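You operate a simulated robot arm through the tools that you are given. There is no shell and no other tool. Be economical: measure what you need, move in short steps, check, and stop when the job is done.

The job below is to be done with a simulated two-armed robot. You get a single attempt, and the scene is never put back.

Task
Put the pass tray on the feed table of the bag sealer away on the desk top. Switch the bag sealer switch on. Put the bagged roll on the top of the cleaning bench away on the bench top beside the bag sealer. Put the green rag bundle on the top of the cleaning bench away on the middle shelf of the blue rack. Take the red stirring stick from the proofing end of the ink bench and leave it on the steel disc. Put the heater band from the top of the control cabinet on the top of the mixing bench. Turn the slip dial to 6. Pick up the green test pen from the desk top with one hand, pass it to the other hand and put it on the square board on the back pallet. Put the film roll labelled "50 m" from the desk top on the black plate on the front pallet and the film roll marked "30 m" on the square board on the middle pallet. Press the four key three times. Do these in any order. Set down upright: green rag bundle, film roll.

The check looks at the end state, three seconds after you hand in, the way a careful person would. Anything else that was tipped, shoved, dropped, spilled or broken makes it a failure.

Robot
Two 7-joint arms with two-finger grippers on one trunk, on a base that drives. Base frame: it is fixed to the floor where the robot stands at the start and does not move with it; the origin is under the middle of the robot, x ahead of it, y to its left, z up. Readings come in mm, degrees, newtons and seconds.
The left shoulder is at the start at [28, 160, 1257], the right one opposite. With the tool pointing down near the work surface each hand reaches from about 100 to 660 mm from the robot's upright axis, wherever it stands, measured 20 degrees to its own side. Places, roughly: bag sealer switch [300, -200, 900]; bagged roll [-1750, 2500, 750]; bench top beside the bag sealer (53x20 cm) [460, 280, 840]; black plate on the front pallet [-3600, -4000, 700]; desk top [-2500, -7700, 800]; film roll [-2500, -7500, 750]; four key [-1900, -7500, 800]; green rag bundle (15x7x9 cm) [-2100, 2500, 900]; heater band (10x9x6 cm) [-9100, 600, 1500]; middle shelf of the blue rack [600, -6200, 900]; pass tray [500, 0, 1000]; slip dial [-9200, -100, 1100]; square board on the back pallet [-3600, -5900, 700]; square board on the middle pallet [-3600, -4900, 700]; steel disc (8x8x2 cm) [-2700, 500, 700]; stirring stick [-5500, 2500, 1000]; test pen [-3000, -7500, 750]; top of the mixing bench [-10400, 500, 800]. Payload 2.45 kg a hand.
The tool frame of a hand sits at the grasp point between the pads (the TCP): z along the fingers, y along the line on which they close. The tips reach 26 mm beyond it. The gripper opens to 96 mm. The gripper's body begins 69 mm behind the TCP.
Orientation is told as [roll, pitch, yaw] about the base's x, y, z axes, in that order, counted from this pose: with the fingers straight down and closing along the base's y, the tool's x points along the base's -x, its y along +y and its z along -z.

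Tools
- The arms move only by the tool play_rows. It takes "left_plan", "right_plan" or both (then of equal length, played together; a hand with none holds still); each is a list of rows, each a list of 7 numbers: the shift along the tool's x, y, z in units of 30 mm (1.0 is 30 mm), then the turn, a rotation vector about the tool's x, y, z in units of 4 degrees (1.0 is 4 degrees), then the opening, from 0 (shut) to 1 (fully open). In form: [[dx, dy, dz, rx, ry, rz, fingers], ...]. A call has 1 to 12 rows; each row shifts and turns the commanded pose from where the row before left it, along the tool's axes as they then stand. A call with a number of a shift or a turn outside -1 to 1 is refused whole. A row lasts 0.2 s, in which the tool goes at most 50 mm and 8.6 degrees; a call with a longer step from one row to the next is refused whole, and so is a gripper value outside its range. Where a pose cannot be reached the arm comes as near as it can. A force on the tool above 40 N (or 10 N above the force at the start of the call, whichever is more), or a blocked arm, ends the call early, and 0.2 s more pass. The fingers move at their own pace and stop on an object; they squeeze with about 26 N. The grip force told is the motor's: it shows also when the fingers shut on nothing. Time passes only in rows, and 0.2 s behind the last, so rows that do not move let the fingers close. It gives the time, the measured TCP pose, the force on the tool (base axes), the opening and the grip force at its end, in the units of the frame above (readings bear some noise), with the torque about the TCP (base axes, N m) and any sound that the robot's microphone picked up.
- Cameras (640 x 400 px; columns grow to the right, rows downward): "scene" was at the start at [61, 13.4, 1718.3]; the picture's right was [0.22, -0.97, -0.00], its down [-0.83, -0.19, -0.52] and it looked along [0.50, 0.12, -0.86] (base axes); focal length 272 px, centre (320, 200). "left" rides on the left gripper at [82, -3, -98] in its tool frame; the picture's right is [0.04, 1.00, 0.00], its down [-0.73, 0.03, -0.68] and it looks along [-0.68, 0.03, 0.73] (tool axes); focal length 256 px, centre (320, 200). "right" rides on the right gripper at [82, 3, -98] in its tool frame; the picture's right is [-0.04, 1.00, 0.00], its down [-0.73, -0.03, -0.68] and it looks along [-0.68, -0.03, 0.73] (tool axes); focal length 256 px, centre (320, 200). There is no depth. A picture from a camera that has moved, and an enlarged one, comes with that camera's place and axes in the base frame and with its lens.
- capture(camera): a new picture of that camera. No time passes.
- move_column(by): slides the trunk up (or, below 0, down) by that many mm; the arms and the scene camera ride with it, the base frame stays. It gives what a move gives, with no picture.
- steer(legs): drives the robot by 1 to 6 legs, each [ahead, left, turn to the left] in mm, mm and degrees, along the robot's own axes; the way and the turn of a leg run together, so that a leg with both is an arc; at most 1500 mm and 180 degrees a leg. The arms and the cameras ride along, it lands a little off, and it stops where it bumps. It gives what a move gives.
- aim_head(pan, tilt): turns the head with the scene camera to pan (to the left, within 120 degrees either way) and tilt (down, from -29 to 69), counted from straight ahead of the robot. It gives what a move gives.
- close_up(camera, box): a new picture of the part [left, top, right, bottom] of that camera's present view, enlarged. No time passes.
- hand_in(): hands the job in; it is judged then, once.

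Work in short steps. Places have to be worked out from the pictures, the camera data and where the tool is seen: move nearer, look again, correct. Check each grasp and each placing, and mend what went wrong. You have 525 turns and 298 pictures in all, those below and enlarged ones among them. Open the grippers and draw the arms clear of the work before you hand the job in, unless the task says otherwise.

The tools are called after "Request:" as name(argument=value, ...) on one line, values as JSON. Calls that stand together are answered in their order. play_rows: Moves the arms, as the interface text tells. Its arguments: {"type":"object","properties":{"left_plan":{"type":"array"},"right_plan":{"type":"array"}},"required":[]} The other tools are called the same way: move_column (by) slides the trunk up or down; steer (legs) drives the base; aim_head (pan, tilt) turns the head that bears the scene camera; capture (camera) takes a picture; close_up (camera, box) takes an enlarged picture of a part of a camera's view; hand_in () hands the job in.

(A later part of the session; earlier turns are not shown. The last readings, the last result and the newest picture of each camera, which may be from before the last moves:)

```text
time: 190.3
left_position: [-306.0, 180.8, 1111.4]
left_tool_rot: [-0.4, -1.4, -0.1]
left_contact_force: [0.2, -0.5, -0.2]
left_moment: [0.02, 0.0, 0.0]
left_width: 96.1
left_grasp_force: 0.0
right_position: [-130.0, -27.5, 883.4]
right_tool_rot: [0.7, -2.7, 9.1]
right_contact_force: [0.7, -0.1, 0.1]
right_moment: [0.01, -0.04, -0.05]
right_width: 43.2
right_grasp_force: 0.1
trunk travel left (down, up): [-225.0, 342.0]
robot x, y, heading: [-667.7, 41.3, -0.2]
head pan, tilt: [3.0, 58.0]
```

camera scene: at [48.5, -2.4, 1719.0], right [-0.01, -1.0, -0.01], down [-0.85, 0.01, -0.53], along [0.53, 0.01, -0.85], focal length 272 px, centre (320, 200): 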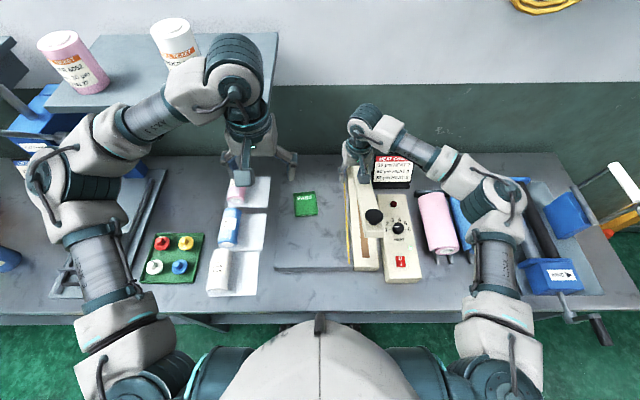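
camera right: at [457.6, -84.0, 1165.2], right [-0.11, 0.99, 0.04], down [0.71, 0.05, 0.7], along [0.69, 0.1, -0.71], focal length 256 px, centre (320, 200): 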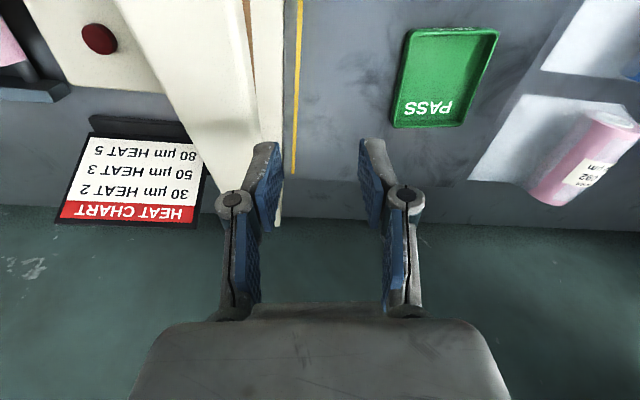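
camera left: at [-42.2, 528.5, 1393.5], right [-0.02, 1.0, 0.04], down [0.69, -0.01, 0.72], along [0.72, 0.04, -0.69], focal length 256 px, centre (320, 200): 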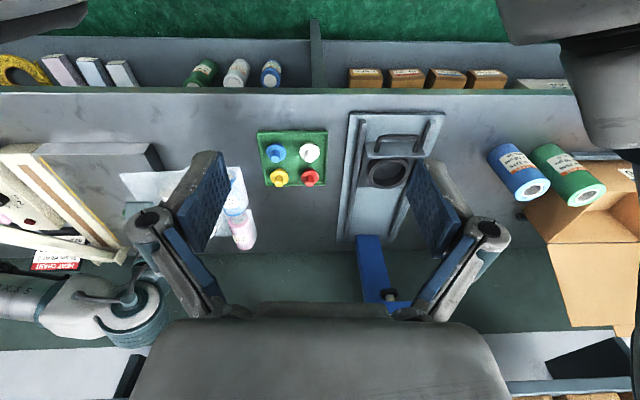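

Short idle calls damped it (the re-set commanded pose stops the pumping). I raise the column back and drive up to the tray again in one smooth diagonal leg.

Request:
move_column(by=200)

Request:
steer(legs=[[655, 70, 0]])

Request:
play_rows(right_plan=[[0, 0, 0, 0, 0, 0, 0.45]])

Request:
play_rows(right_plan=[[0, 0, 0, 0, 0, 0, 0.45]])

Request:
play_rows(right_plan=[[0, 0, 0, 0, 0, 0, 0.45]])

Request:
capture(camera="right")

```text
time: 192.4
left_position: [-305.8, 172.8, 1312.7]
left_tool_rot: [0.1, -1.5, 0.0]
left_contact_force: [-0.5, -0.5, 0.8]
left_moment: [-0.01, 0.0, -0.01]
left_width: 96.1
left_grasp_force: 0.1
right_position: [-131.0, -34.6, 1082.1]
right_tool_rot: [1.0, -2.8, 8.9]
right_contact_force: [0.0, -0.1, 0.3]
right_moment: [0.01, 0.04, 0.02]
right_width: 43.2
right_grasp_force: 0.1
trunk travel left (down, up): [-425.0, 142.0]
robot x, y, heading: [-669.1, 38.3, -0.2]
head pan, tilt: [3.0, 58.0]
```

```text
time: 196.1
left_position: [352.8, 220.9, 1313.4]
left_tool_rot: [0.4, -1.5, -1.2]
left_contact_force: [-0.6, -0.2, -0.2]
left_moment: [0.0, -0.09, -0.02]
left_width: 96.0
left_grasp_force: 0.1
right_position: [526.8, 12.8, 1082.2]
right_tool_rot: [1.4, -2.7, 8.0]
right_contact_force: [-0.4, -1.2, -0.5]
right_moment: [0.07, 0.04, -0.02]
right_width: 43.0
right_grasp_force: 0.2
trunk travel left (down, up): [-425.0, 142.0]
robot x, y, heading: [-11.0, 103.0, -0.9]
head pan, tilt: [3.0, 58.0]
```

```text
time: 196.5
left_position: [350.3, 265.0, 1309.4]
left_tool_rot: [-1.6, -1.7, -1.0]
left_contact_force: [0.3, 0.8, 0.2]
left_moment: [-0.07, 0.09, 0.0]
left_width: 96.0
left_grasp_force: 0.1
right_position: [524.6, 49.7, 1086.1]
right_tool_rot: [-0.5, -2.8, 8.3]
right_contact_force: [-0.1, 1.2, -0.4]
right_moment: [-0.09, -0.05, 0.02]
right_width: 43.2
right_grasp_force: 0.1
trunk travel left (down, up): [-425.0, 142.0]
robot x, y, heading: [-6.6, 108.2, -0.9]
head pan, tilt: [3.0, 58.0]
```

```text
time: 196.9
left_position: [350.1, 217.9, 1313.7]
left_tool_rot: [0.2, -1.6, -1.3]
left_contact_force: [-0.9, 1.0, -0.8]
left_moment: [0.0, 0.03, -0.01]
left_width: 95.8
left_grasp_force: 0.0
right_position: [524.2, 9.2, 1083.6]
right_tool_rot: [1.3, -3.0, 7.9]
right_contact_force: [-0.3, 0.2, 0.2]
right_moment: [-0.01, 0.01, -0.03]
right_width: 43.4
right_grasp_force: 0.0
trunk travel left (down, up): [-425.0, 142.0]
robot x, y, heading: [-13.0, 103.0, -1.1]
head pan, tilt: [3.0, 58.0]
```

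```text
time: 197.3
left_position: [351.5, 266.4, 1309.5]
left_tool_rot: [-1.5, -1.5, -1.0]
left_contact_force: [0.5, -0.2, -0.1]
left_moment: [0.0, 0.08, 0.01]
left_width: 95.9
left_grasp_force: 0.0
right_position: [523.9, 51.6, 1085.6]
right_tool_rot: [-0.5, -2.6, 8.2]
right_contact_force: [-0.8, 0.4, -0.1]
right_moment: [-0.07, -0.06, -0.03]
right_width: 43.2
right_grasp_force: 0.0
trunk travel left (down, up): [-425.0, 142.0]
robot x, y, heading: [-12.4, 108.3, -1.4]
head pan, tilt: [3.0, 58.0]
```

```text
232 pictures are left
camera right: at [439.3, 42.8, 1179.5], right [-0.1, 0.99, -0.01], down [0.7, 0.08, 0.71], along [0.71, 0.07, -0.7], focal length 256 px, centre (320, 200)
```

right: 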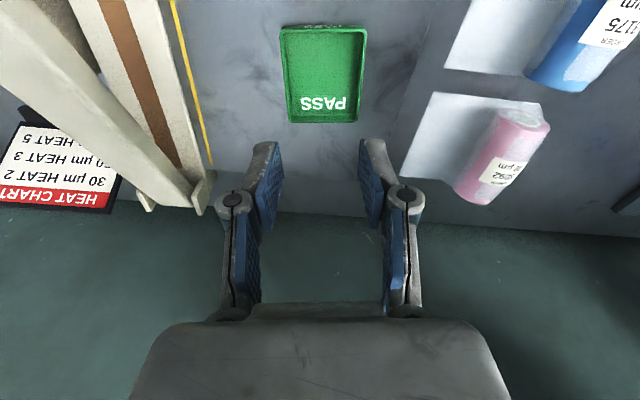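

Sway resumed with the strafe; lowering the column damped it before, so I lower by 120 mm and sample.

Request:
move_column(by=-120)

Request:
play_rows(left_plan=[[0, 0, 0, 0, 0, 0, 1]])

Request:
play_rows(left_plan=[[0, 0, 0, 0, 0, 0, 1]])

Request:
play_rows(left_plan=[[0, 0, 0, 0, 0, 0, 1]])

Request:
play_rows(left_plan=[[0, 0, 0, 0, 0, 0, 1]])

```text
time: 198.8
left_position: [349.1, 222.8, 1194.5]
left_tool_rot: [0.2, -1.8, -1.4]
left_contact_force: [-0.7, -0.8, -0.2]
left_moment: [0.12, -0.05, -0.03]
left_width: 95.8
left_grasp_force: 0.1
right_position: [522.9, 12.8, 964.5]
right_tool_rot: [1.0, -2.9, 7.9]
right_contact_force: [-0.1, -0.8, -0.3]
right_moment: [0.1, 0.05, 0.0]
right_width: 43.3
right_grasp_force: 0.0
trunk travel left (down, up): [-305.0, 262.0]
robot x, y, heading: [-8.6, 101.3, -1.0]
head pan, tilt: [3.0, 58.0]
```

```text
time: 199.2
left_position: [351.9, 266.0, 1188.8]
left_tool_rot: [-1.6, -1.6, -0.9]
left_contact_force: [-0.5, 1.9, -0.9]
left_moment: [-0.11, 0.06, 0.01]
left_width: 96.1
left_grasp_force: 0.0
right_position: [523.3, 50.5, 965.2]
right_tool_rot: [-0.6, -2.8, 8.2]
right_contact_force: [-0.2, 1.6, 0.2]
right_moment: [-0.1, -0.07, 0.01]
right_width: 43.2
right_grasp_force: 0.0
trunk travel left (down, up): [-305.0, 262.0]
robot x, y, heading: [-7.8, 108.9, -0.9]
head pan, tilt: [3.0, 58.0]
```

```text
time: 199.6
left_position: [350.1, 220.3, 1194.9]
left_tool_rot: [0.2, -1.7, -1.3]
left_contact_force: [-1.2, -1.1, 0.0]
left_moment: [-0.03, -0.01, 0.0]
left_width: 95.8
left_grasp_force: 0.0
right_position: [524.9, 10.6, 964.6]
right_tool_rot: [1.3, -3.0, 7.8]
right_contact_force: [-0.2, -0.6, 0.6]
right_moment: [0.02, 0.05, 0.02]
right_width: 43.0
right_grasp_force: 0.1
trunk travel left (down, up): [-305.0, 262.0]
robot x, y, heading: [-7.1, 100.9, -1.0]
head pan, tilt: [3.0, 58.0]
```

```text
time: 200.0
left_position: [351.3, 265.3, 1189.0]
left_tool_rot: [-1.5, -1.6, -1.0]
left_contact_force: [-0.3, 0.7, 1.1]
left_moment: [-0.01, 0.02, 0.01]
left_width: 95.9
left_grasp_force: 0.2
right_position: [522.8, 50.1, 965.3]
right_tool_rot: [-0.4, -2.7, 8.2]
right_contact_force: [-0.7, 0.6, -0.4]
right_moment: [-0.07, -0.03, -0.05]
right_width: 43.5
right_grasp_force: 0.0
trunk travel left (down, up): [-305.0, 262.0]
robot x, y, heading: [-12.3, 106.8, -1.0]
head pan, tilt: [3.0, 58.0]
```

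```text
time: 200.4
left_position: [349.7, 224.3, 1193.3]
left_tool_rot: [0.1, -1.8, -1.3]
left_contact_force: [-0.2, -0.1, 0.2]
left_moment: [0.05, -0.02, -0.03]
left_width: 96.2
left_grasp_force: 0.1
right_position: [522.4, 13.5, 964.3]
right_tool_rot: [0.9, -2.8, 7.9]
right_contact_force: [-0.5, -0.4, 0.1]
right_moment: [0.07, 0.01, 0.02]
right_width: 43.4
right_grasp_force: 0.1
trunk travel left (down, up): [-305.0, 262.0]
robot x, y, heading: [-13.4, 98.7, -1.3]
head pan, tilt: [3.0, 58.0]
```

I'll use long left-arm idle rows, which earlier led to a reset that damped the rocking.

Request:
play_rows(left_plan=[[0, 0, 0, 0, 0, 0, 1], [0, 0, 0, 0, 0, 0, 1], [0, 0, 0, 0, 0, 0, 1], [0, 0, 0, 0, 0, 0, 1], [0, 0, 0, 0, 0, 0, 1], [0, 0, 0, 0, 0, 0, 1], [0, 0, 0, 0, 0, 0, 1], [0, 0, 0, 0, 0, 0, 1], [0, 0, 0, 0, 0, 0, 1], [0, 0, 0, 0, 0, 0, 1], [0, 0, 0, 0, 0, 0, 1], [0, 0, 0, 0, 0, 0, 1]])

Request:
play_rows(left_plan=[[0, 0, 0, 0, 0, 0, 1]])

Request:
play_rows(left_plan=[[0, 0, 0, 0, 0, 0, 1]])

Request:
play_rows(left_plan=[[0, 0, 0, 0, 0, 0, 1]])

```text
time: 203.0
left_position: [350.0, 233.4, 1192.7]
left_tool_rot: [-0.2, -1.7, -1.3]
left_contact_force: [0.3, -0.1, 0.5]
left_moment: [0.03, -0.02, -0.01]
left_width: 95.8
left_grasp_force: 0.1
right_position: [523.9, 21.0, 963.7]
right_tool_rot: [0.7, -2.8, 8.0]
right_contact_force: [0.8, -0.5, -0.6]
right_moment: [0.07, 0.01, 0.02]
right_width: 43.1
right_grasp_force: 0.1
trunk travel left (down, up): [-305.0, 262.0]
robot x, y, heading: [-11.5, 100.9, -1.0]
head pan, tilt: [3.0, 58.0]
```

```text
time: 203.4
left_position: [351.8, 249.2, 1191.6]
left_tool_rot: [-0.8, -1.7, -1.1]
left_contact_force: [0.0, 0.6, -0.5]
left_moment: [0.0, -0.02, -0.02]
left_width: 95.9
left_grasp_force: 0.0
right_position: [524.0, 35.8, 964.7]
right_tool_rot: [0.1, -2.8, 8.1]
right_contact_force: [-0.4, 0.9, -0.2]
right_moment: [-0.03, 0.02, 0.01]
right_width: 43.2
right_grasp_force: 0.0
trunk travel left (down, up): [-305.0, 262.0]
robot x, y, heading: [-10.6, 101.5, -1.2]
head pan, tilt: [3.0, 58.0]
```

```text
time: 203.8
left_position: [351.3, 242.8, 1191.7]
left_tool_rot: [-0.5, -1.5, -1.1]
left_contact_force: [0.2, 0.0, -0.4]
left_moment: [0.0, 0.01, -0.04]
left_width: 95.6
left_grasp_force: 0.1
right_position: [523.7, 30.7, 965.2]
right_tool_rot: [0.2, -2.7, 8.0]
right_contact_force: [-0.3, 0.3, 0.1]
right_moment: [0.01, -0.02, -0.01]
right_width: 43.3
right_grasp_force: 0.1
trunk travel left (down, up): [-305.0, 262.0]
robot x, y, heading: [-6.7, 103.8, -0.6]
head pan, tilt: [3.0, 58.0]
```

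```text
time: 204.2
left_position: [350.7, 239.1, 1192.7]
left_tool_rot: [-0.6, -1.7, -1.3]
left_contact_force: [0.1, -0.7, 0.0]
left_moment: [0.03, -0.02, 0.0]
left_width: 95.9
left_grasp_force: 0.1
right_position: [523.8, 27.3, 964.7]
right_tool_rot: [0.5, -2.9, 7.9]
right_contact_force: [-0.7, 0.1, 0.6]
right_moment: [-0.01, 0.01, -0.02]
right_width: 43.2
right_grasp_force: 0.1
trunk travel left (down, up): [-305.0, 262.0]
robot x, y, heading: [-9.2, 105.0, -0.8]
head pan, tilt: [3.0, 58.0]
```

Damped now. I move the right hand over the tray's left wall and look.

Request:
play_rows(right_plan=[[-0.41, 0.68, 0, 0, 0.7, 0, 0.45], [-0.41, 0.68, 0, 0, 0, 0, 0.45], [-0.41, 0.68, 0, 0, 0, 0, 0.45], [0, 0, 0, 0, 0, 0, 0.45], [0, 0, 0, 0, 0, 0, 0.45]])

Request:
capture(camera="right")

```text
time: 205.6
left_position: [382.2, 203.4, 1195.3]
left_tool_rot: [-0.7, -2.6, -6.6]
left_contact_force: [1.3, -1.7, -0.6]
left_moment: [0.09, 0.21, 0.01]
left_width: 96.2
left_grasp_force: 0.1
right_position: [573.8, 19.5, 972.9]
right_tool_rot: [-0.4, -0.8, 0.8]
right_contact_force: [0.9, -0.6, 0.4]
right_moment: [0.08, 0.05, 0.0]
right_width: 43.1
right_grasp_force: 0.2
trunk travel left (down, up): [-305.0, 262.0]
robot x, y, heading: [30.8, 89.7, -6.6]
head pan, tilt: [3.0, 58.0]
stopped in row 5 (right hand): the arm was blocked; the commanded pose is now the measured one
```

```text
231 pictures are left
camera right: at [492.0, 21.9, 1069.1], right [0.03, 1.0, -0.01], down [0.72, -0.01, 0.69], along [0.69, -0.02, -0.72], focal length 256 px, centre (320, 200)
```

right: 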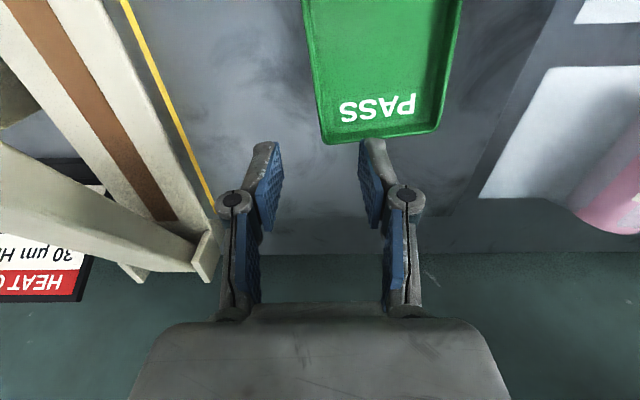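

The base itself turned -6.6° and shifted: something is pushing. I look around at both arms.

Request:
capture(camera="scene")

Request:
aim_head(pan=60, tilt=60)

Request:
capture(camera="scene")

Request:
aim_head(pan=-60, tilt=60)

Request:
capture(camera="scene")

```text
230 pictures are left
camera scene: at [81.1, -12.1, 1595.7], right [-0.06, -1.0, -0.06], down [-0.83, 0.09, -0.55], along [0.55, 0.02, -0.83], focal length 272 px, centre (320, 200)
```

scene: 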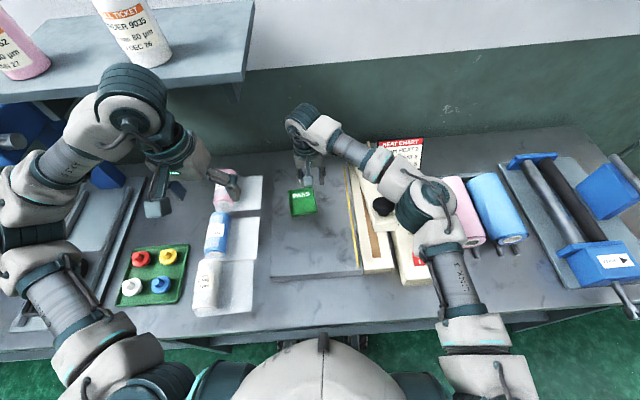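

```text
time: 206.9
left_position: [383.1, 208.2, 1197.3]
left_tool_rot: [-0.6, -2.7, -6.9]
left_contact_force: [-0.5, -0.2, -0.2]
left_moment: [0.01, 0.03, -0.03]
left_width: 96.0
left_grasp_force: 0.1
right_position: [574.8, 19.1, 973.0]
right_tool_rot: [-0.5, -0.8, 0.3]
right_contact_force: [0.9, -1.2, -0.6]
right_moment: [-0.01, 0.01, -0.02]
right_width: 43.2
right_grasp_force: 0.0
trunk travel left (down, up): [-305.0, 262.0]
robot x, y, heading: [26.6, 86.4, -7.0]
head pan, tilt: [60.0, 60.0]
```

```text
229 pictures are left
camera scene: at [54.6, 40.7, 1596.2], right [0.8, -0.6, -0.02], down [-0.51, -0.66, -0.56], along [0.32, 0.45, -0.83], focal length 272 px, centre (320, 200)
```

scene: 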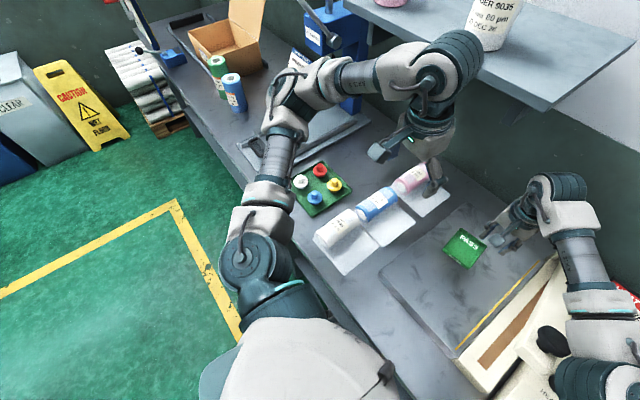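

```text
time: 208.9
left_position: [382.9, 208.8, 1197.0]
left_tool_rot: [-0.7, -2.7, -6.9]
left_contact_force: [-0.7, 0.5, -0.7]
left_moment: [0.0, 0.0, -0.02]
left_width: 95.9
left_grasp_force: 0.0
right_position: [574.1, 18.3, 975.5]
right_tool_rot: [-0.7, -0.8, 0.2]
right_contact_force: [-0.1, -0.3, 0.4]
right_moment: [0.04, 0.0, 0.02]
right_width: 43.2
right_grasp_force: 0.0
trunk travel left (down, up): [-305.0, 262.0]
robot x, y, heading: [28.5, 90.7, -6.7]
head pan, tilt: [-60.0, 60.0]
```

```text
228 pictures are left
camera scene: at [40.7, -72.8, 1588.4], right [-0.92, -0.39, -0.05], down [-0.33, 0.83, -0.46], along [0.22, -0.4, -0.89], focal length 272 px, centre (320, 200)
```

scene: 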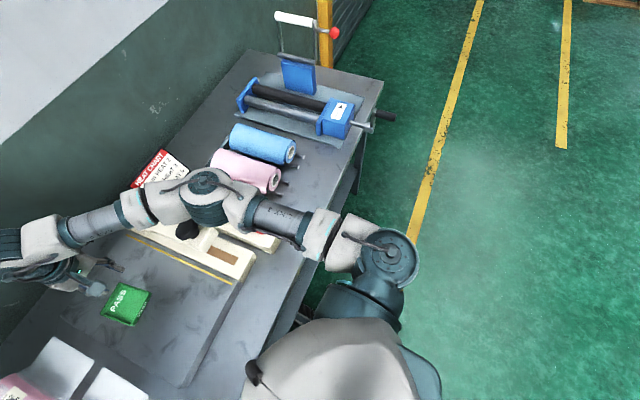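

Possibly the lowered right elbow met the sealer's raised lever or the left wrist the shelf. I raise the column back, back off a bit straight, and correct heading.

Request:
move_column(by=120)

Request:
steer(legs=[[-200, 0, 0], [0, 0, 6.8]])

Request:
play_rows(left_plan=[[0, 0, 0, 0, 0, 0, 1], [0, 0, 0, 0, 0, 0, 1], [0, 0, 0, 0, 0, 0, 1], [0, 0, 0, 0, 0, 0, 1], [0, 0, 0, 0, 0, 0, 1], [0, 0, 0, 0, 0, 0, 1], [0, 0, 0, 0, 0, 0, 1], [0, 0, 0, 0, 0, 0, 1]])

Request:
play_rows(left_plan=[[0, 0, 0, 0, 0, 0, 1]])

Request:
aim_head(pan=0, tilt=50)

Request:
capture(camera="scene")

```text
time: 209.2
left_position: [391.2, 232.6, 1193.4]
left_tool_rot: [-1.9, -2.2, -7.4]
left_contact_force: [0.9, 1.2, -0.9]
left_moment: [-0.08, 0.01, -0.01]
left_width: 95.9
left_grasp_force: 0.2
right_position: [586.1, -2.1, 972.3]
right_tool_rot: [-2.4, -0.2, -2.8]
right_contact_force: [0.5, -0.8, -1.4]
right_moment: [0.04, 0.05, 0.0]
right_width: 43.1
right_grasp_force: 0.1
trunk travel left (down, up): [-307.0, 259.0]
robot x, y, heading: [23.8, 81.3, -7.4]
head pan, tilt: [-60.0, 60.0]
stopped: the arm was blocked; the commanded pose is now the measured one
```

```text
time: 209.9
left_position: [403.5, 309.4, 1174.2]
left_tool_rot: [-4.6, -2.1, -9.0]
left_contact_force: [1.5, -3.1, -1.2]
left_moment: [0.23, 0.11, -0.01]
left_width: 95.8
left_grasp_force: 0.0
right_position: [591.7, 103.4, 964.8]
right_tool_rot: [-5.4, 1.2, -2.2]
right_contact_force: [-1.3, -0.2, -1.9]
right_moment: [-0.02, -0.02, 0.01]
right_width: 43.0
right_grasp_force: 0.1
trunk travel left (down, up): [-307.0, 259.0]
robot x, y, heading: [18.2, 97.7, -7.7]
head pan, tilt: [-60.0, 60.0]
stopped in leg 1: the robot was blocked; the commanded pose is now the measured one
```

```text
time: 210.3
left_position: [377.0, 234.4, 1196.0]
left_tool_rot: [-1.7, -3.0, -8.6]
left_contact_force: [0.3, -2.3, 0.1]
left_moment: [0.12, -0.04, 0.02]
left_width: 95.8
left_grasp_force: 0.0
right_position: [566.1, 39.5, 980.3]
right_tool_rot: [-2.7, -0.3, 0.4]
right_contact_force: [2.3, 0.3, -0.1]
right_moment: [0.01, 0.22, 0.0]
right_width: 43.0
right_grasp_force: 0.1
trunk travel left (down, up): [-307.0, 259.0]
robot x, y, heading: [19.9, 84.4, -7.0]
head pan, tilt: [-60.0, 60.0]
stopped in row 1 (right hand): the arm was blocked; the commanded pose is now the measured one
```

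```text
time: 210.9
left_position: [381.3, 274.6, 1192.3]
left_tool_rot: [-2.8, -3.0, -8.3]
left_contact_force: [-0.3, -0.9, 0.5]
left_moment: [0.02, -0.06, -0.01]
left_width: 95.8
left_grasp_force: 0.0
right_position: [568.2, 73.6, 982.5]
right_tool_rot: [-3.9, -0.4, 0.2]
right_contact_force: [0.1, -0.9, 0.2]
right_moment: [0.04, 0.0, 0.01]
right_width: 43.4
right_grasp_force: 0.1
trunk travel left (down, up): [-307.0, 259.0]
robot x, y, heading: [19.8, 98.8, -7.5]
head pan, tilt: [-60.0, 60.0]
stopped in row 1 (left hand): the arm was blocked; the commanded pose is now the measured one
```

```text
time: 212.2
left_position: [384.6, 291.5, 1189.1]
left_tool_rot: [-3.8, -2.9, -7.9]
left_contact_force: [0.6, -0.6, 0.1]
left_moment: [0.0, 0.01, 0.01]
left_width: 96.2
left_grasp_force: 0.0
right_position: [569.3, 90.1, 979.4]
right_tool_rot: [-4.6, -0.2, 0.4]
right_contact_force: [-1.4, 0.7, -0.1]
right_moment: [-0.03, -0.01, 0.0]
right_width: 42.9
right_grasp_force: 0.1
trunk travel left (down, up): [-307.0, 259.0]
robot x, y, heading: [20.8, 102.1, -7.6]
head pan, tilt: [0.0, 50.0]
```

```text
227 pictures are left
camera scene: at [125.5, 68.4, 1611.2], right [-0.13, -0.99, -0.01], down [-0.76, 0.11, -0.64], along [0.64, -0.08, -0.77], focal length 272 px, centre (320, 200)
```

scene: 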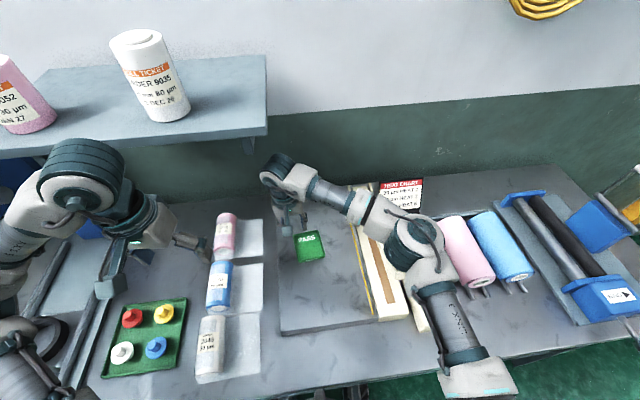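

Rocking is making the moves stop. I idle to let it calm, then retry backing off.

Request:
play_rows(left_plan=[[0, 0, 0, 0, 0, 0, 1], [0, 0, 0, 0, 0, 0, 1], [0, 0, 0, 0, 0, 0, 1], [0, 0, 0, 0, 0, 0, 1], [0, 0, 0, 0, 0, 0, 1], [0, 0, 0, 0, 0, 0, 1], [0, 0, 0, 0, 0, 0, 1], [0, 0, 0, 0, 0, 0, 1]])

Request:
play_rows(left_plan=[[0, 0, 0, 0, 0, 0, 1], [0, 0, 0, 0, 0, 0, 1], [0, 0, 0, 0, 0, 0, 1], [0, 0, 0, 0, 0, 0, 1], [0, 0, 0, 0, 0, 0, 1], [0, 0, 0, 0, 0, 0, 1], [0, 0, 0, 0, 0, 0, 1]])

Request:
play_rows(left_plan=[[0, 0, 0, 0, 0, 0, 1], [0, 0, 0, 0, 0, 0, 1]])

Request:
play_rows(left_plan=[[0, 0, 0, 0, 0, 0, 1]])

```text
time: 214.0
left_position: [386.2, 301.0, 1186.6]
left_tool_rot: [-4.1, -2.8, -7.9]
left_contact_force: [0.3, 0.9, -0.3]
left_moment: [-0.07, 0.03, 0.0]
left_width: 96.0
left_grasp_force: 0.0
right_position: [572.1, 101.0, 978.2]
right_tool_rot: [-5.0, -0.3, 0.4]
right_contact_force: [-1.3, 0.2, -0.6]
right_moment: [-0.07, -0.03, 0.01]
right_width: 42.8
right_grasp_force: 0.1
trunk travel left (down, up): [-307.0, 259.0]
robot x, y, heading: [19.5, 100.1, -7.6]
head pan, tilt: [0.0, 50.0]
```

```text
time: 215.8
left_position: [383.5, 315.4, 1185.3]
left_tool_rot: [-5.0, -3.1, -8.0]
left_contact_force: [0.4, 1.4, 0.6]
left_moment: [-0.13, -0.01, -0.01]
left_width: 96.1
left_grasp_force: 0.0
right_position: [568.2, 109.6, 979.9]
right_tool_rot: [-6.0, -0.3, 0.4]
right_contact_force: [-1.4, 0.7, -0.4]
right_moment: [-0.16, -0.09, 0.03]
right_width: 43.2
right_grasp_force: 0.1
trunk travel left (down, up): [-307.0, 259.0]
robot x, y, heading: [25.6, 97.1, -7.7]
head pan, tilt: [0.0, 50.0]
stopped in row 7 (left hand): the arm was blocked; the commanded pose is now the measured one
```

```text
time: 216.6
left_position: [377.5, 295.1, 1189.4]
left_tool_rot: [-4.5, -3.4, -8.3]
left_contact_force: [0.4, 1.5, -0.5]
left_moment: [-0.09, 0.01, -0.01]
left_width: 95.7
left_grasp_force: 0.1
right_position: [564.6, 89.9, 983.7]
right_tool_rot: [-5.4, -0.5, 0.1]
right_contact_force: [-0.1, -0.1, -0.2]
right_moment: [-0.07, -0.02, 0.0]
right_width: 43.1
right_grasp_force: 0.0
trunk travel left (down, up): [-307.0, 259.0]
robot x, y, heading: [20.3, 87.6, -7.7]
head pan, tilt: [0.0, 50.0]
stopped in row 2 (left hand): the arm was blocked; the commanded pose is now the measured one
```

```text
time: 217.0
left_position: [378.1, 277.4, 1190.2]
left_tool_rot: [-3.8, -3.2, -8.5]
left_contact_force: [-0.2, -0.1, -0.9]
left_moment: [0.0, 0.03, 0.01]
left_width: 95.7
left_grasp_force: 0.1
right_position: [566.3, 73.3, 983.0]
right_tool_rot: [-5.0, -0.6, -0.1]
right_contact_force: [1.8, -0.2, -0.4]
right_moment: [-0.02, -0.02, 0.0]
right_width: 43.2
right_grasp_force: 0.0
trunk travel left (down, up): [-307.0, 259.0]
robot x, y, heading: [20.4, 83.7, -7.7]
head pan, tilt: [0.0, 50.0]
```

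I try backing off again now.

Request:
steer(legs=[[-250, 0, 0]])

Request:
capture(camera="scene")

```text
time: 218.8
left_position: [128.2, 298.3, 1193.2]
left_tool_rot: [-3.2, -3.4, -8.5]
left_contact_force: [-0.1, -0.6, -0.6]
left_moment: [0.05, 0.01, 0.02]
left_width: 95.7
left_grasp_force: 0.0
right_position: [315.8, 96.5, 983.0]
right_tool_rot: [-4.3, -0.5, 0.0]
right_contact_force: [-0.1, -0.5, -0.2]
right_moment: [0.08, 0.06, 0.0]
right_width: 43.2
right_grasp_force: 0.1
trunk travel left (down, up): [-307.0, 259.0]
robot x, y, heading: [-229.4, 115.6, -7.5]
head pan, tilt: [0.0, 50.0]
```

```text
226 pictures are left
camera scene: at [-118.4, 101.6, 1611.0], right [-0.13, -0.99, 0.0], down [-0.76, 0.1, -0.64], along [0.63, -0.08, -0.77], focal length 272 px, centre (320, 200)
```

scene: 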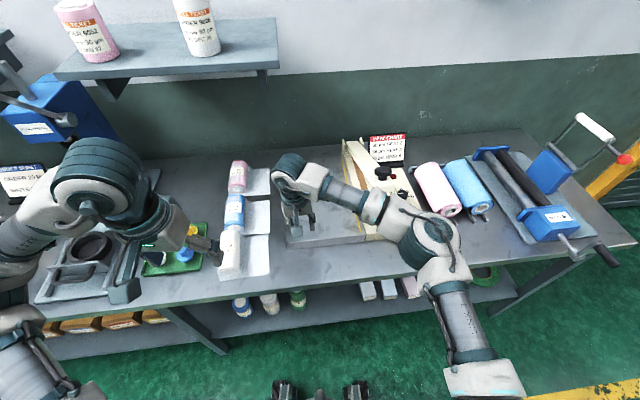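

Backed off fine. I check whether it's calm here and straighten the heading.

Request:
steer(legs=[[0, 0, 7.5]])

Request:
play_rows(left_plan=[[0, 0, 0, -0.9, 0.9, 0, 1], [0, 0, 0, 0, 0, 0, 1], [0, 0, 0, 0, 0, 0, 1]])

Request:
play_rows(left_plan=[[0, 0, 0, 0, 0, 0, 1]])

Request:
play_rows(left_plan=[[0, 0, 0, 0, 0, 0, 1]])

Request:
play_rows(left_plan=[[0, 0, 0, 0, 0, 0, 1]])

```text
time: 219.8
left_position: [95.8, 306.3, 1199.9]
left_tool_rot: [-1.8, -3.6, -1.3]
left_contact_force: [1.3, -1.2, 0.1]
left_moment: [0.08, -0.02, -0.04]
left_width: 95.9
left_grasp_force: 0.1
right_position: [311.8, 134.9, 986.6]
right_tool_rot: [-3.1, -0.8, 7.2]
right_contact_force: [1.2, -1.9, -0.3]
right_moment: [0.1, 0.18, 0.02]
right_width: 43.2
right_grasp_force: 0.0
trunk travel left (down, up): [-307.0, 259.0]
robot x, y, heading: [-228.9, 108.1, -0.3]
head pan, tilt: [0.0, 50.0]
```

```text
time: 220.6
left_position: [92.6, 310.5, 1199.9]
left_tool_rot: [1.6, -0.4, -1.6]
left_contact_force: [0.1, -0.5, -0.2]
left_moment: [0.05, -0.04, 0.0]
left_width: 96.1
left_grasp_force: 0.1
right_position: [308.9, 138.7, 988.4]
right_tool_rot: [-3.4, -1.1, 7.1]
right_contact_force: [-0.1, 0.4, 0.1]
right_moment: [0.06, 0.02, 0.04]
right_width: 43.4
right_grasp_force: 0.0
trunk travel left (down, up): [-307.0, 259.0]
robot x, y, heading: [-228.8, 105.1, -0.3]
head pan, tilt: [0.0, 50.0]
```

```text
time: 221.0
left_position: [91.3, 329.4, 1197.7]
left_tool_rot: [0.8, -0.3, -1.4]
left_contact_force: [0.5, 0.0, -0.2]
left_moment: [-0.03, 0.01, -0.01]
left_width: 95.8
left_grasp_force: 0.1
right_position: [307.7, 155.9, 988.5]
right_tool_rot: [-4.1, -1.0, 7.2]
right_contact_force: [0.8, -0.1, 0.4]
right_moment: [-0.05, 0.01, -0.01]
right_width: 43.1
right_grasp_force: 0.1
trunk travel left (down, up): [-307.0, 259.0]
robot x, y, heading: [-228.6, 109.8, 0.1]
head pan, tilt: [0.0, 50.0]
```

```text
time: 221.4
left_position: [91.8, 325.6, 1199.4]
left_tool_rot: [1.0, -0.3, -1.5]
left_contact_force: [-0.3, -0.3, 0.3]
left_moment: [0.0, 0.0, 0.03]
left_width: 95.8
left_grasp_force: 0.0
right_position: [308.8, 150.1, 987.9]
right_tool_rot: [-4.0, -0.8, 7.2]
right_contact_force: [0.1, 0.2, -0.1]
right_moment: [0.02, -0.01, 0.0]
right_width: 43.3
right_grasp_force: 0.1
trunk travel left (down, up): [-307.0, 259.0]
robot x, y, heading: [-223.1, 105.8, 0.1]
head pan, tilt: [0.0, 50.0]
```

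```text
time: 221.8
left_position: [91.2, 314.1, 1199.6]
left_tool_rot: [1.5, -0.3, -1.4]
left_contact_force: [-0.3, -0.1, 0.2]
left_moment: [0.02, 0.02, -0.03]
left_width: 96.1
left_grasp_force: 0.1
right_position: [307.6, 141.7, 988.7]
right_tool_rot: [-3.5, -1.1, 7.2]
right_contact_force: [-0.5, -0.8, 0.2]
right_moment: [-0.04, 0.0, -0.03]
right_width: 43.2
right_grasp_force: 0.0
trunk travel left (down, up): [-307.0, 259.0]
robot x, y, heading: [-226.7, 105.0, -0.2]
head pan, tilt: [0.0, 50.0]
```

Now just a small sway. I raise the column, level the right hand, and drive in only to x≈-65 to stay clear of the bench's lower shelf.

Request:
move_column(by=118)

Request:
play_rows(right_plan=[[0, 0, 0, -0.87, 0.25, 0, 0.45], [0, 0, 0, 0, 0, 0, 0.45]])

Request:
steer(legs=[[165, 0, 0]])

Request:
play_rows(left_plan=[[0, 0, 0, 0, 0, 0, 1], [0, 0, 0, 0, 0, 0, 1], [0, 0, 0, 0, 0, 0, 1], [0, 0, 0, 0, 0, 0, 1]])

Request:
play_rows(left_plan=[[0, 0, 0, 0, 0, 0, 1]])

Request:
play_rows(left_plan=[[0, 0, 0, 0, 0, 0, 1]])

Request:
capture(camera="right")

```text
time: 223.3
left_position: [91.8, 314.0, 1316.4]
left_tool_rot: [1.5, -0.3, -1.5]
left_contact_force: [0.4, -1.5, -0.4]
left_moment: [0.03, 0.02, -0.02]
left_width: 96.3
left_grasp_force: 0.0
right_position: [309.0, 139.4, 1106.0]
right_tool_rot: [-3.5, -1.0, 7.2]
right_contact_force: [0.3, -0.5, -0.5]
right_moment: [0.06, 0.06, -0.02]
right_width: 43.4
right_grasp_force: 0.0
trunk travel left (down, up): [-425.0, 141.0]
robot x, y, heading: [-230.8, 108.6, -0.1]
head pan, tilt: [0.0, 50.0]
```

```text
time: 223.9
left_position: [91.9, 348.8, 1312.3]
left_tool_rot: [0.1, -0.3, -1.4]
left_contact_force: [-1.5, -0.8, -0.4]
left_moment: [0.0, 0.0, 0.0]
left_width: 95.9
left_grasp_force: 0.1
right_position: [307.2, 171.2, 1106.9]
right_tool_rot: [-1.4, 0.1, 7.3]
right_contact_force: [-1.0, -0.3, -0.3]
right_moment: [0.0, -0.08, 0.03]
right_width: 43.2
right_grasp_force: 0.2
trunk travel left (down, up): [-425.0, 141.0]
robot x, y, heading: [-229.4, 117.4, -0.1]
head pan, tilt: [0.0, 50.0]
```

```text
time: 225.3
left_position: [253.7, 295.7, 1321.3]
left_tool_rot: [2.2, -0.5, -1.5]
left_contact_force: [-0.4, 0.0, 0.9]
left_moment: [-0.01, 0.0, 0.0]
left_width: 96.0
left_grasp_force: 0.0
right_position: [471.1, 123.9, 1108.6]
right_tool_rot: [0.6, -0.4, 7.1]
right_contact_force: [1.3, -1.3, -0.3]
right_moment: [0.1, 0.16, 0.02]
right_width: 43.2
right_grasp_force: 0.1
trunk travel left (down, up): [-425.0, 141.0]
robot x, y, heading: [-62.0, 101.0, -0.1]
head pan, tilt: [0.0, 50.0]
```

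```text
time: 226.3
left_position: [254.6, 296.9, 1320.7]
left_tool_rot: [1.8, -0.6, -1.7]
left_contact_force: [-0.4, -1.8, 0.4]
left_moment: [0.11, 0.02, 0.0]
left_width: 95.9
left_grasp_force: 0.0
right_position: [471.3, 124.8, 1108.8]
right_tool_rot: [0.4, -0.3, 7.1]
right_contact_force: [0.4, -0.2, -1.1]
right_moment: [0.07, 0.03, -0.06]
right_width: 43.4
right_grasp_force: 0.1
trunk travel left (down, up): [-425.0, 141.0]
robot x, y, heading: [-65.9, 101.3, -0.2]
head pan, tilt: [0.0, 50.0]
```

```text
time: 226.7
left_position: [253.5, 339.6, 1314.1]
left_tool_rot: [0.3, -0.5, -1.4]
left_contact_force: [0.8, 1.2, 0.9]
left_moment: [-0.11, -0.02, 0.01]
left_width: 95.9
left_grasp_force: 0.0
right_position: [471.0, 160.9, 1107.8]
right_tool_rot: [-1.2, -0.1, 7.2]
right_contact_force: [-0.6, 1.5, -0.4]
right_moment: [-0.11, -0.05, 0.0]
right_width: 43.3
right_grasp_force: 0.1
trunk travel left (down, up): [-425.0, 141.0]
robot x, y, heading: [-62.1, 107.3, -0.4]
head pan, tilt: [0.0, 50.0]
```

```text
time: 227.1
left_position: [253.9, 296.0, 1319.9]
left_tool_rot: [1.9, -0.5, -2.0]
left_contact_force: [0.3, -0.4, 0.7]
left_moment: [0.04, -0.03, -0.01]
left_width: 95.8
left_grasp_force: 0.0
right_position: [471.6, 124.3, 1108.5]
right_tool_rot: [0.3, -0.2, 6.9]
right_contact_force: [1.1, -0.8, 0.6]
right_moment: [0.05, 0.05, 0.0]
right_width: 43.2
right_grasp_force: 0.0
trunk travel left (down, up): [-425.0, 141.0]
robot x, y, heading: [-60.6, 102.4, -0.4]
head pan, tilt: [0.0, 50.0]
```

```text
225 pictures are left
camera right: at [392.1, 116.6, 1206.0], right [-0.08, 1.0, 0.01], down [0.73, 0.06, 0.68], along [0.68, 0.06, -0.73], focal length 256 px, centre (320, 200)
```

right: 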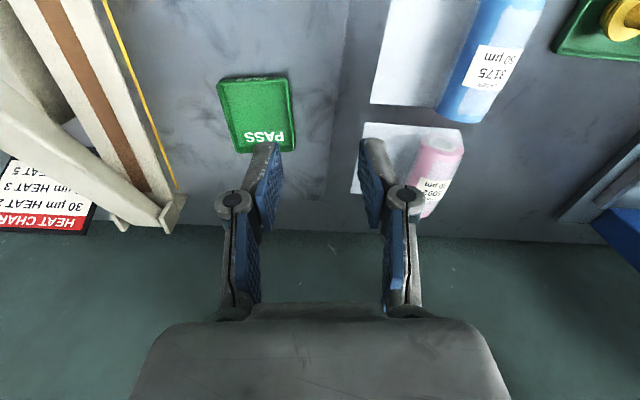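

Sway is poorly damped with the column up. I lower it again by 130 here (base now clear of the shelf) and sample.

Request:
move_column(by=-130)

Request:
play_rows(left_plan=[[0, 0, 0, 0, 0, 0, 1], [0, 0, 0, 0, 0, 0, 1], [0, 0, 0, 0, 0, 0, 1], [0, 0, 0, 0, 0, 0, 1], [0, 0, 0, 0, 0, 0, 1], [0, 0, 0, 0, 0, 0, 1], [0, 0, 0, 0, 0, 0, 1], [0, 0, 0, 0, 0, 0, 1], [0, 0, 0, 0, 0, 0, 1], [0, 0, 0, 0, 0, 0, 1], [0, 0, 0, 0, 0, 0, 1], [0, 0, 0, 0, 0, 0, 1]])

Request:
play_rows(left_plan=[[0, 0, 0, 0, 0, 0, 1]])

Request:
play_rows(left_plan=[[0, 0, 0, 0, 0, 0, 1]])

Request:
capture(camera="right")

Request:
capture(camera="scene")

```text
time: 228.7
left_position: [254.0, 324.7, 1185.8]
left_tool_rot: [0.8, -0.6, -1.5]
left_contact_force: [0.3, -0.2, 0.8]
left_moment: [-0.02, 0.0, -0.01]
left_width: 96.0
left_grasp_force: 0.0
right_position: [471.6, 149.2, 979.3]
right_tool_rot: [-0.7, -0.3, 6.9]
right_contact_force: [0.8, -0.7, 0.5]
right_moment: [-0.01, -0.03, 0.0]
right_width: 43.1
right_grasp_force: 0.2
trunk travel left (down, up): [-295.0, 271.0]
robot x, y, heading: [-63.3, 104.1, 0.0]
head pan, tilt: [0.0, 50.0]
```

```text
time: 231.3
left_position: [254.3, 327.0, 1186.0]
left_tool_rot: [0.6, -0.4, -1.5]
left_contact_force: [-0.9, 0.8, 0.0]
left_moment: [-0.05, -0.01, 0.03]
left_width: 96.2
left_grasp_force: 0.0
right_position: [472.1, 152.0, 977.7]
right_tool_rot: [-0.9, -0.1, 7.1]
right_contact_force: [0.0, 0.0, -0.8]
right_moment: [-0.01, -0.01, 0.02]
right_width: 43.1
right_grasp_force: 0.0
trunk travel left (down, up): [-295.0, 271.0]
robot x, y, heading: [-61.8, 105.0, 0.1]
head pan, tilt: [0.0, 50.0]
```

```text
time: 231.7
left_position: [254.0, 302.4, 1188.6]
left_tool_rot: [1.7, -0.4, -1.7]
left_contact_force: [0.8, -0.5, -0.8]
left_moment: [0.05, 0.0, -0.01]
left_width: 95.9
left_grasp_force: 0.1
right_position: [471.0, 129.5, 979.3]
right_tool_rot: [0.2, -0.2, 7.1]
right_contact_force: [-0.1, 0.0, -0.7]
right_moment: [-0.02, 0.02, 0.0]
right_width: 43.3
right_grasp_force: 0.0
trunk travel left (down, up): [-295.0, 271.0]
robot x, y, heading: [-65.8, 99.3, -0.1]
head pan, tilt: [0.0, 50.0]
```

```text
time: 232.1
left_position: [252.9, 331.9, 1185.6]
left_tool_rot: [0.6, -0.4, -1.6]
left_contact_force: [0.2, 0.8, 0.5]
left_moment: [-0.05, -0.01, -0.02]
left_width: 95.7
left_grasp_force: 0.1
right_position: [471.1, 155.6, 978.1]
right_tool_rot: [-1.0, 0.0, 7.2]
right_contact_force: [-1.0, 1.1, 0.0]
right_moment: [-0.06, -0.06, 0.01]
right_width: 43.4
right_grasp_force: 0.0
trunk travel left (down, up): [-295.0, 271.0]
robot x, y, heading: [-63.7, 106.0, 0.2]
head pan, tilt: [0.0, 50.0]
```

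```text
224 pictures are left
camera right: at [391.0, 149.7, 1075.2], right [-0.09, 1.0, -0.02], down [0.73, 0.07, 0.68], along [0.68, 0.05, -0.73], focal length 256 px, centre (320, 200)
```

right: 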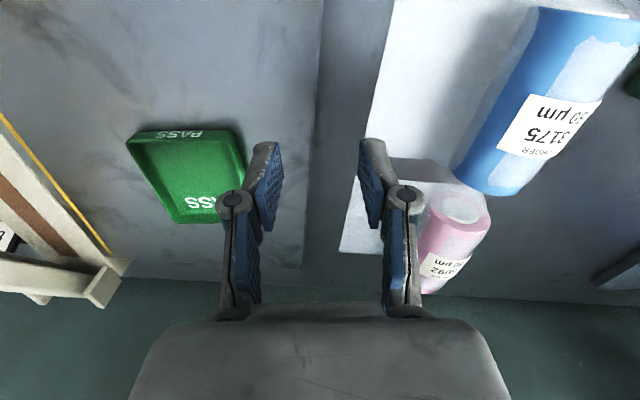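

```text
223 pictures are left
camera scene: at [51.7, 123.7, 1599.0], right [0.0, -1.0, 0.01], down [-0.77, -0.01, -0.64], along [0.64, -0.01, -0.77], focal length 272 px, centre (320, 200)
```

scene: 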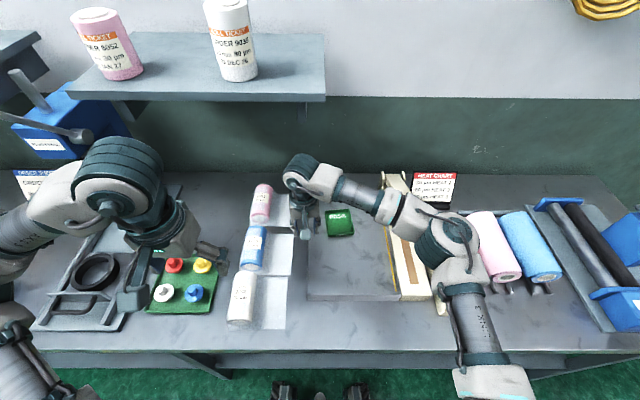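

The base seems to hunt ±4 mm sideways, exciting the sway. I make a tiny new drive to re-set its hold and sample.

Request:
steer(legs=[[-60, 0, 0], [40, 0, 0]])

Request:
play_rows(left_plan=[[0, 0, 0, 0, 0, 0, 1], [0, 0, 0, 0, 0, 0, 1], [0, 0, 0, 0, 0, 0, 1], [0, 0, 0, 0, 0, 0, 1]])

Request:
play_rows(left_plan=[[0, 0, 0, 0, 0, 0, 1]])

Request:
play_rows(left_plan=[[0, 0, 0, 0, 0, 0, 1]])

Request:
play_rows(left_plan=[[0, 0, 0, 0, 0, 0, 1]])

```text
time: 233.5
left_position: [231.2, 308.9, 1189.2]
left_tool_rot: [1.5, -0.6, -1.6]
left_contact_force: [-0.1, 0.1, 0.1]
left_moment: [0.03, -0.02, -0.02]
left_width: 96.2
left_grasp_force: 0.0
right_position: [449.9, 135.1, 980.4]
right_tool_rot: [0.0, -0.3, 7.0]
right_contact_force: [0.7, -0.2, -0.4]
right_moment: [0.04, 0.06, -0.02]
right_width: 43.2
right_grasp_force: 0.1
trunk travel left (down, up): [-295.0, 271.0]
robot x, y, heading: [-85.7, 103.2, -0.1]
head pan, tilt: [0.0, 50.0]
```

```text
time: 234.5
left_position: [229.4, 321.9, 1189.4]
left_tool_rot: [0.9, -0.7, -1.5]
left_contact_force: [-0.4, 0.3, 0.0]
left_moment: [-0.04, -0.02, 0.04]
left_width: 95.8
left_grasp_force: 0.1
right_position: [447.5, 145.3, 979.3]
right_tool_rot: [-0.7, -0.2, 7.0]
right_contact_force: [-0.2, 0.2, 0.1]
right_moment: [-0.05, -0.03, 0.0]
right_width: 43.4
right_grasp_force: 0.0
trunk travel left (down, up): [-295.0, 271.0]
robot x, y, heading: [-81.7, 101.3, -0.0]
head pan, tilt: [0.0, 50.0]
```

```text
time: 234.9
left_position: [230.6, 315.2, 1187.3]
left_tool_rot: [1.2, -0.7, -1.6]
left_contact_force: [-1.2, 0.6, -0.4]
left_moment: [0.02, -0.02, 0.03]
left_width: 96.2
left_grasp_force: 0.0
right_position: [448.1, 141.9, 979.9]
right_tool_rot: [-0.4, -0.3, 7.0]
right_contact_force: [-0.1, 0.0, -0.1]
right_moment: [0.0, 0.01, -0.01]
right_width: 43.0
right_grasp_force: 0.2
trunk travel left (down, up): [-295.0, 271.0]
robot x, y, heading: [-86.6, 102.2, -0.1]
head pan, tilt: [0.0, 50.0]
```

```text
time: 235.3
left_position: [229.6, 316.2, 1189.1]
left_tool_rot: [1.2, -0.6, -1.5]
left_contact_force: [0.9, 0.0, 0.4]
left_moment: [-0.01, -0.01, 0.03]
left_width: 96.2
left_grasp_force: 0.1
right_position: [448.3, 140.3, 980.5]
right_tool_rot: [-0.4, -0.3, 7.0]
right_contact_force: [-0.6, -0.3, 0.2]
right_moment: [0.04, 0.03, 0.03]
right_width: 43.2
right_grasp_force: 0.0
trunk travel left (down, up): [-295.0, 271.0]
robot x, y, heading: [-84.0, 103.1, -0.1]
head pan, tilt: [0.0, 50.0]
```

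```text
time: 235.7
left_position: [229.6, 321.1, 1188.5]
left_tool_rot: [0.8, -0.7, -1.6]
left_contact_force: [-0.2, -0.1, 0.1]
left_moment: [0.0, 0.0, -0.04]
left_width: 96.0
left_grasp_force: 0.1
right_position: [449.6, 146.0, 980.3]
right_tool_rot: [-0.7, -0.3, 7.0]
right_contact_force: [-0.2, 0.4, -0.3]
right_moment: [0.0, -0.05, -0.05]
right_width: 43.0
right_grasp_force: 0.0
trunk travel left (down, up): [-295.0, 271.0]
robot x, y, heading: [-86.0, 98.4, -0.2]
head pan, tilt: [0.0, 50.0]
```

Calm now. I move the right hand gently to above the tray's left wall.

Request:
play_rows(right_plan=[[-0.35, -0.25, 0, 0, 0, 0, 0.45], [-0.35, -0.25, 0, 0, 0, 0, 0.45], [-0.35, -0.25, 0, 0, 0, 0, 0.45], [-0.35, -0.25, 0, 0, 0, 0, 0.45], [-0.35, -0.25, 0, 0, 0, 0, 0.45], [-0.35, -0.25, 0, 0, 0, 0, 0.45], [-0.35, -0.25, 0, 0, 0, 0, 0.45], [-0.35, -0.25, 0, 0, 0, 0, 0.45], [0, 0, 0, 0, 0, 0, 0.45]])

Request:
capture(camera="right")

```text
time: 237.7
left_position: [229.9, 314.1, 1189.2]
left_tool_rot: [1.2, -0.8, -1.6]
left_contact_force: [-0.2, 0.9, 0.7]
left_moment: [0.01, 0.03, 0.02]
left_width: 95.9
left_grasp_force: 0.2
right_position: [540.6, 90.9, 980.9]
right_tool_rot: [-0.2, -0.3, 7.0]
right_contact_force: [-0.6, -0.1, 0.2]
right_moment: [0.04, -0.01, 0.02]
right_width: 43.0
right_grasp_force: 0.1
trunk travel left (down, up): [-295.0, 271.0]
robot x, y, heading: [-85.6, 100.3, -0.3]
head pan, tilt: [0.0, 50.0]
```

```text
222 pictures are left
camera right: at [459.8, 83.9, 1077.6], right [-0.08, 1.0, -0.01], down [0.73, 0.06, 0.68], along [0.68, 0.05, -0.73], focal length 256 px, centre (320, 200)
```

right: 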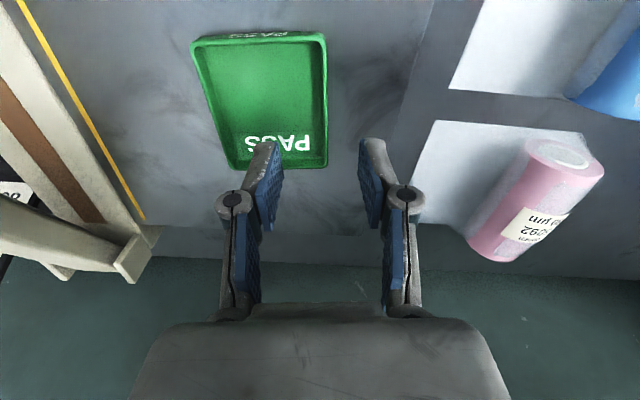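

The wall is right between the fingers. I descend 55 mm and look again.

Request:
play_rows(right_plan=[[0, 0.05, 0.4, 0, 0, 0, 0.45], [0, 0, 0.5, 0, 0, 0, 0.45], [0, 0, 0.5, 0, 0, 0, 0.45], [0, 0, 0.4, 0, 0, 0, 0.45], [0, 0, 0, 0, 0, 0, 0.45]])

Request:
capture(camera="right")

```text
time: 238.9
left_position: [230.1, 319.4, 1187.5]
left_tool_rot: [1.0, -0.8, -1.7]
left_contact_force: [-0.3, -0.3, 0.2]
left_moment: [-0.03, 0.02, 0.02]
left_width: 96.2
left_grasp_force: 0.1
right_position: [538.7, 94.8, 926.6]
right_tool_rot: [-0.5, -0.3, 7.0]
right_contact_force: [-0.3, -1.0, -0.3]
right_moment: [0.0, -0.01, -0.01]
right_width: 43.3
right_grasp_force: 0.0
trunk travel left (down, up): [-295.0, 271.0]
robot x, y, heading: [-80.4, 102.9, -0.3]
head pan, tilt: [0.0, 50.0]
```

```text
221 pictures are left
camera right: at [459.0, 88.8, 1023.8], right [-0.08, 1.0, -0.01], down [0.73, 0.07, 0.68], along [0.68, 0.05, -0.73], focal length 256 px, centre (320, 200)
```

right: 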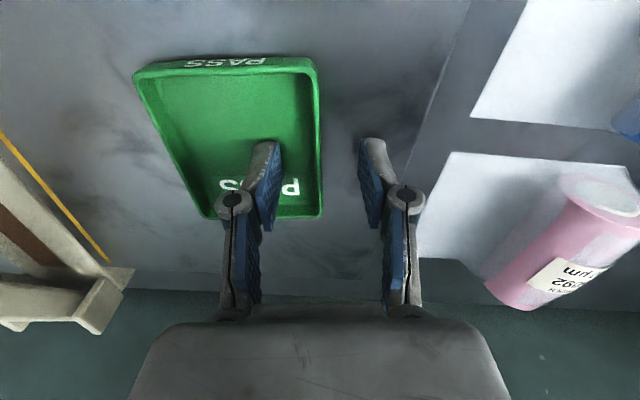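

Rim at z≈879; tips at 900. I descend ~30 mm guarded and close on the wall.

Request:
play_rows(right_plan=[[0, -0.1, 0.4, 0, 0, 0, 0.45], [0, 0, 0.3, 0, 0, 0, 0.45], [0, 0, 0.2, 0, 0, 0, 0.45], [0, 0, 0, 0, 0, 0, 0.2], [0, 0, 0, 0, 0, 0, 0], [0, 0, 0, 0, 0, 0, 0]])

Request:
capture(camera="right")

```text
time: 239.6
left_position: [226.1, 314.1, 1190.4]
left_tool_rot: [1.2, -0.9, -1.8]
left_contact_force: [-0.7, -0.2, 0.0]
left_moment: [0.01, 0.01, -0.01]
left_width: 95.8
left_grasp_force: 0.1
right_position: [540.2, 91.1, 918.2]
right_tool_rot: [0.2, -1.3, 7.0]
right_contact_force: [-8.4, 1.4, 20.3]
right_moment: [0.27, 0.48, 0.18]
right_width: 54.7
right_grasp_force: 5.5
trunk travel left (down, up): [-295.0, 271.0]
robot x, y, heading: [-82.9, 101.2, -0.2]
head pan, tilt: [0.0, 50.0]
stopped in row 3 (right hand): the force on the tool passed its limit at 44 N (the readings are from after the stop); the commanded pose is now the measured one
```

```text
220 pictures are left
camera right: at [458.3, 83.8, 1013.8], right [-0.08, 1.0, 0.0], down [0.72, 0.06, 0.69], along [0.69, 0.06, -0.72], focal length 256 px, centre (320, 200)
```

right: 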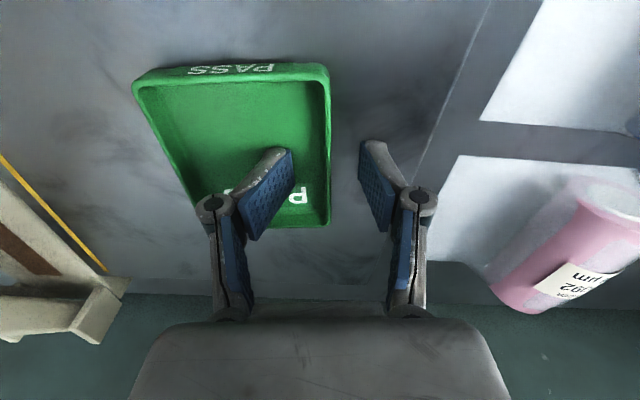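

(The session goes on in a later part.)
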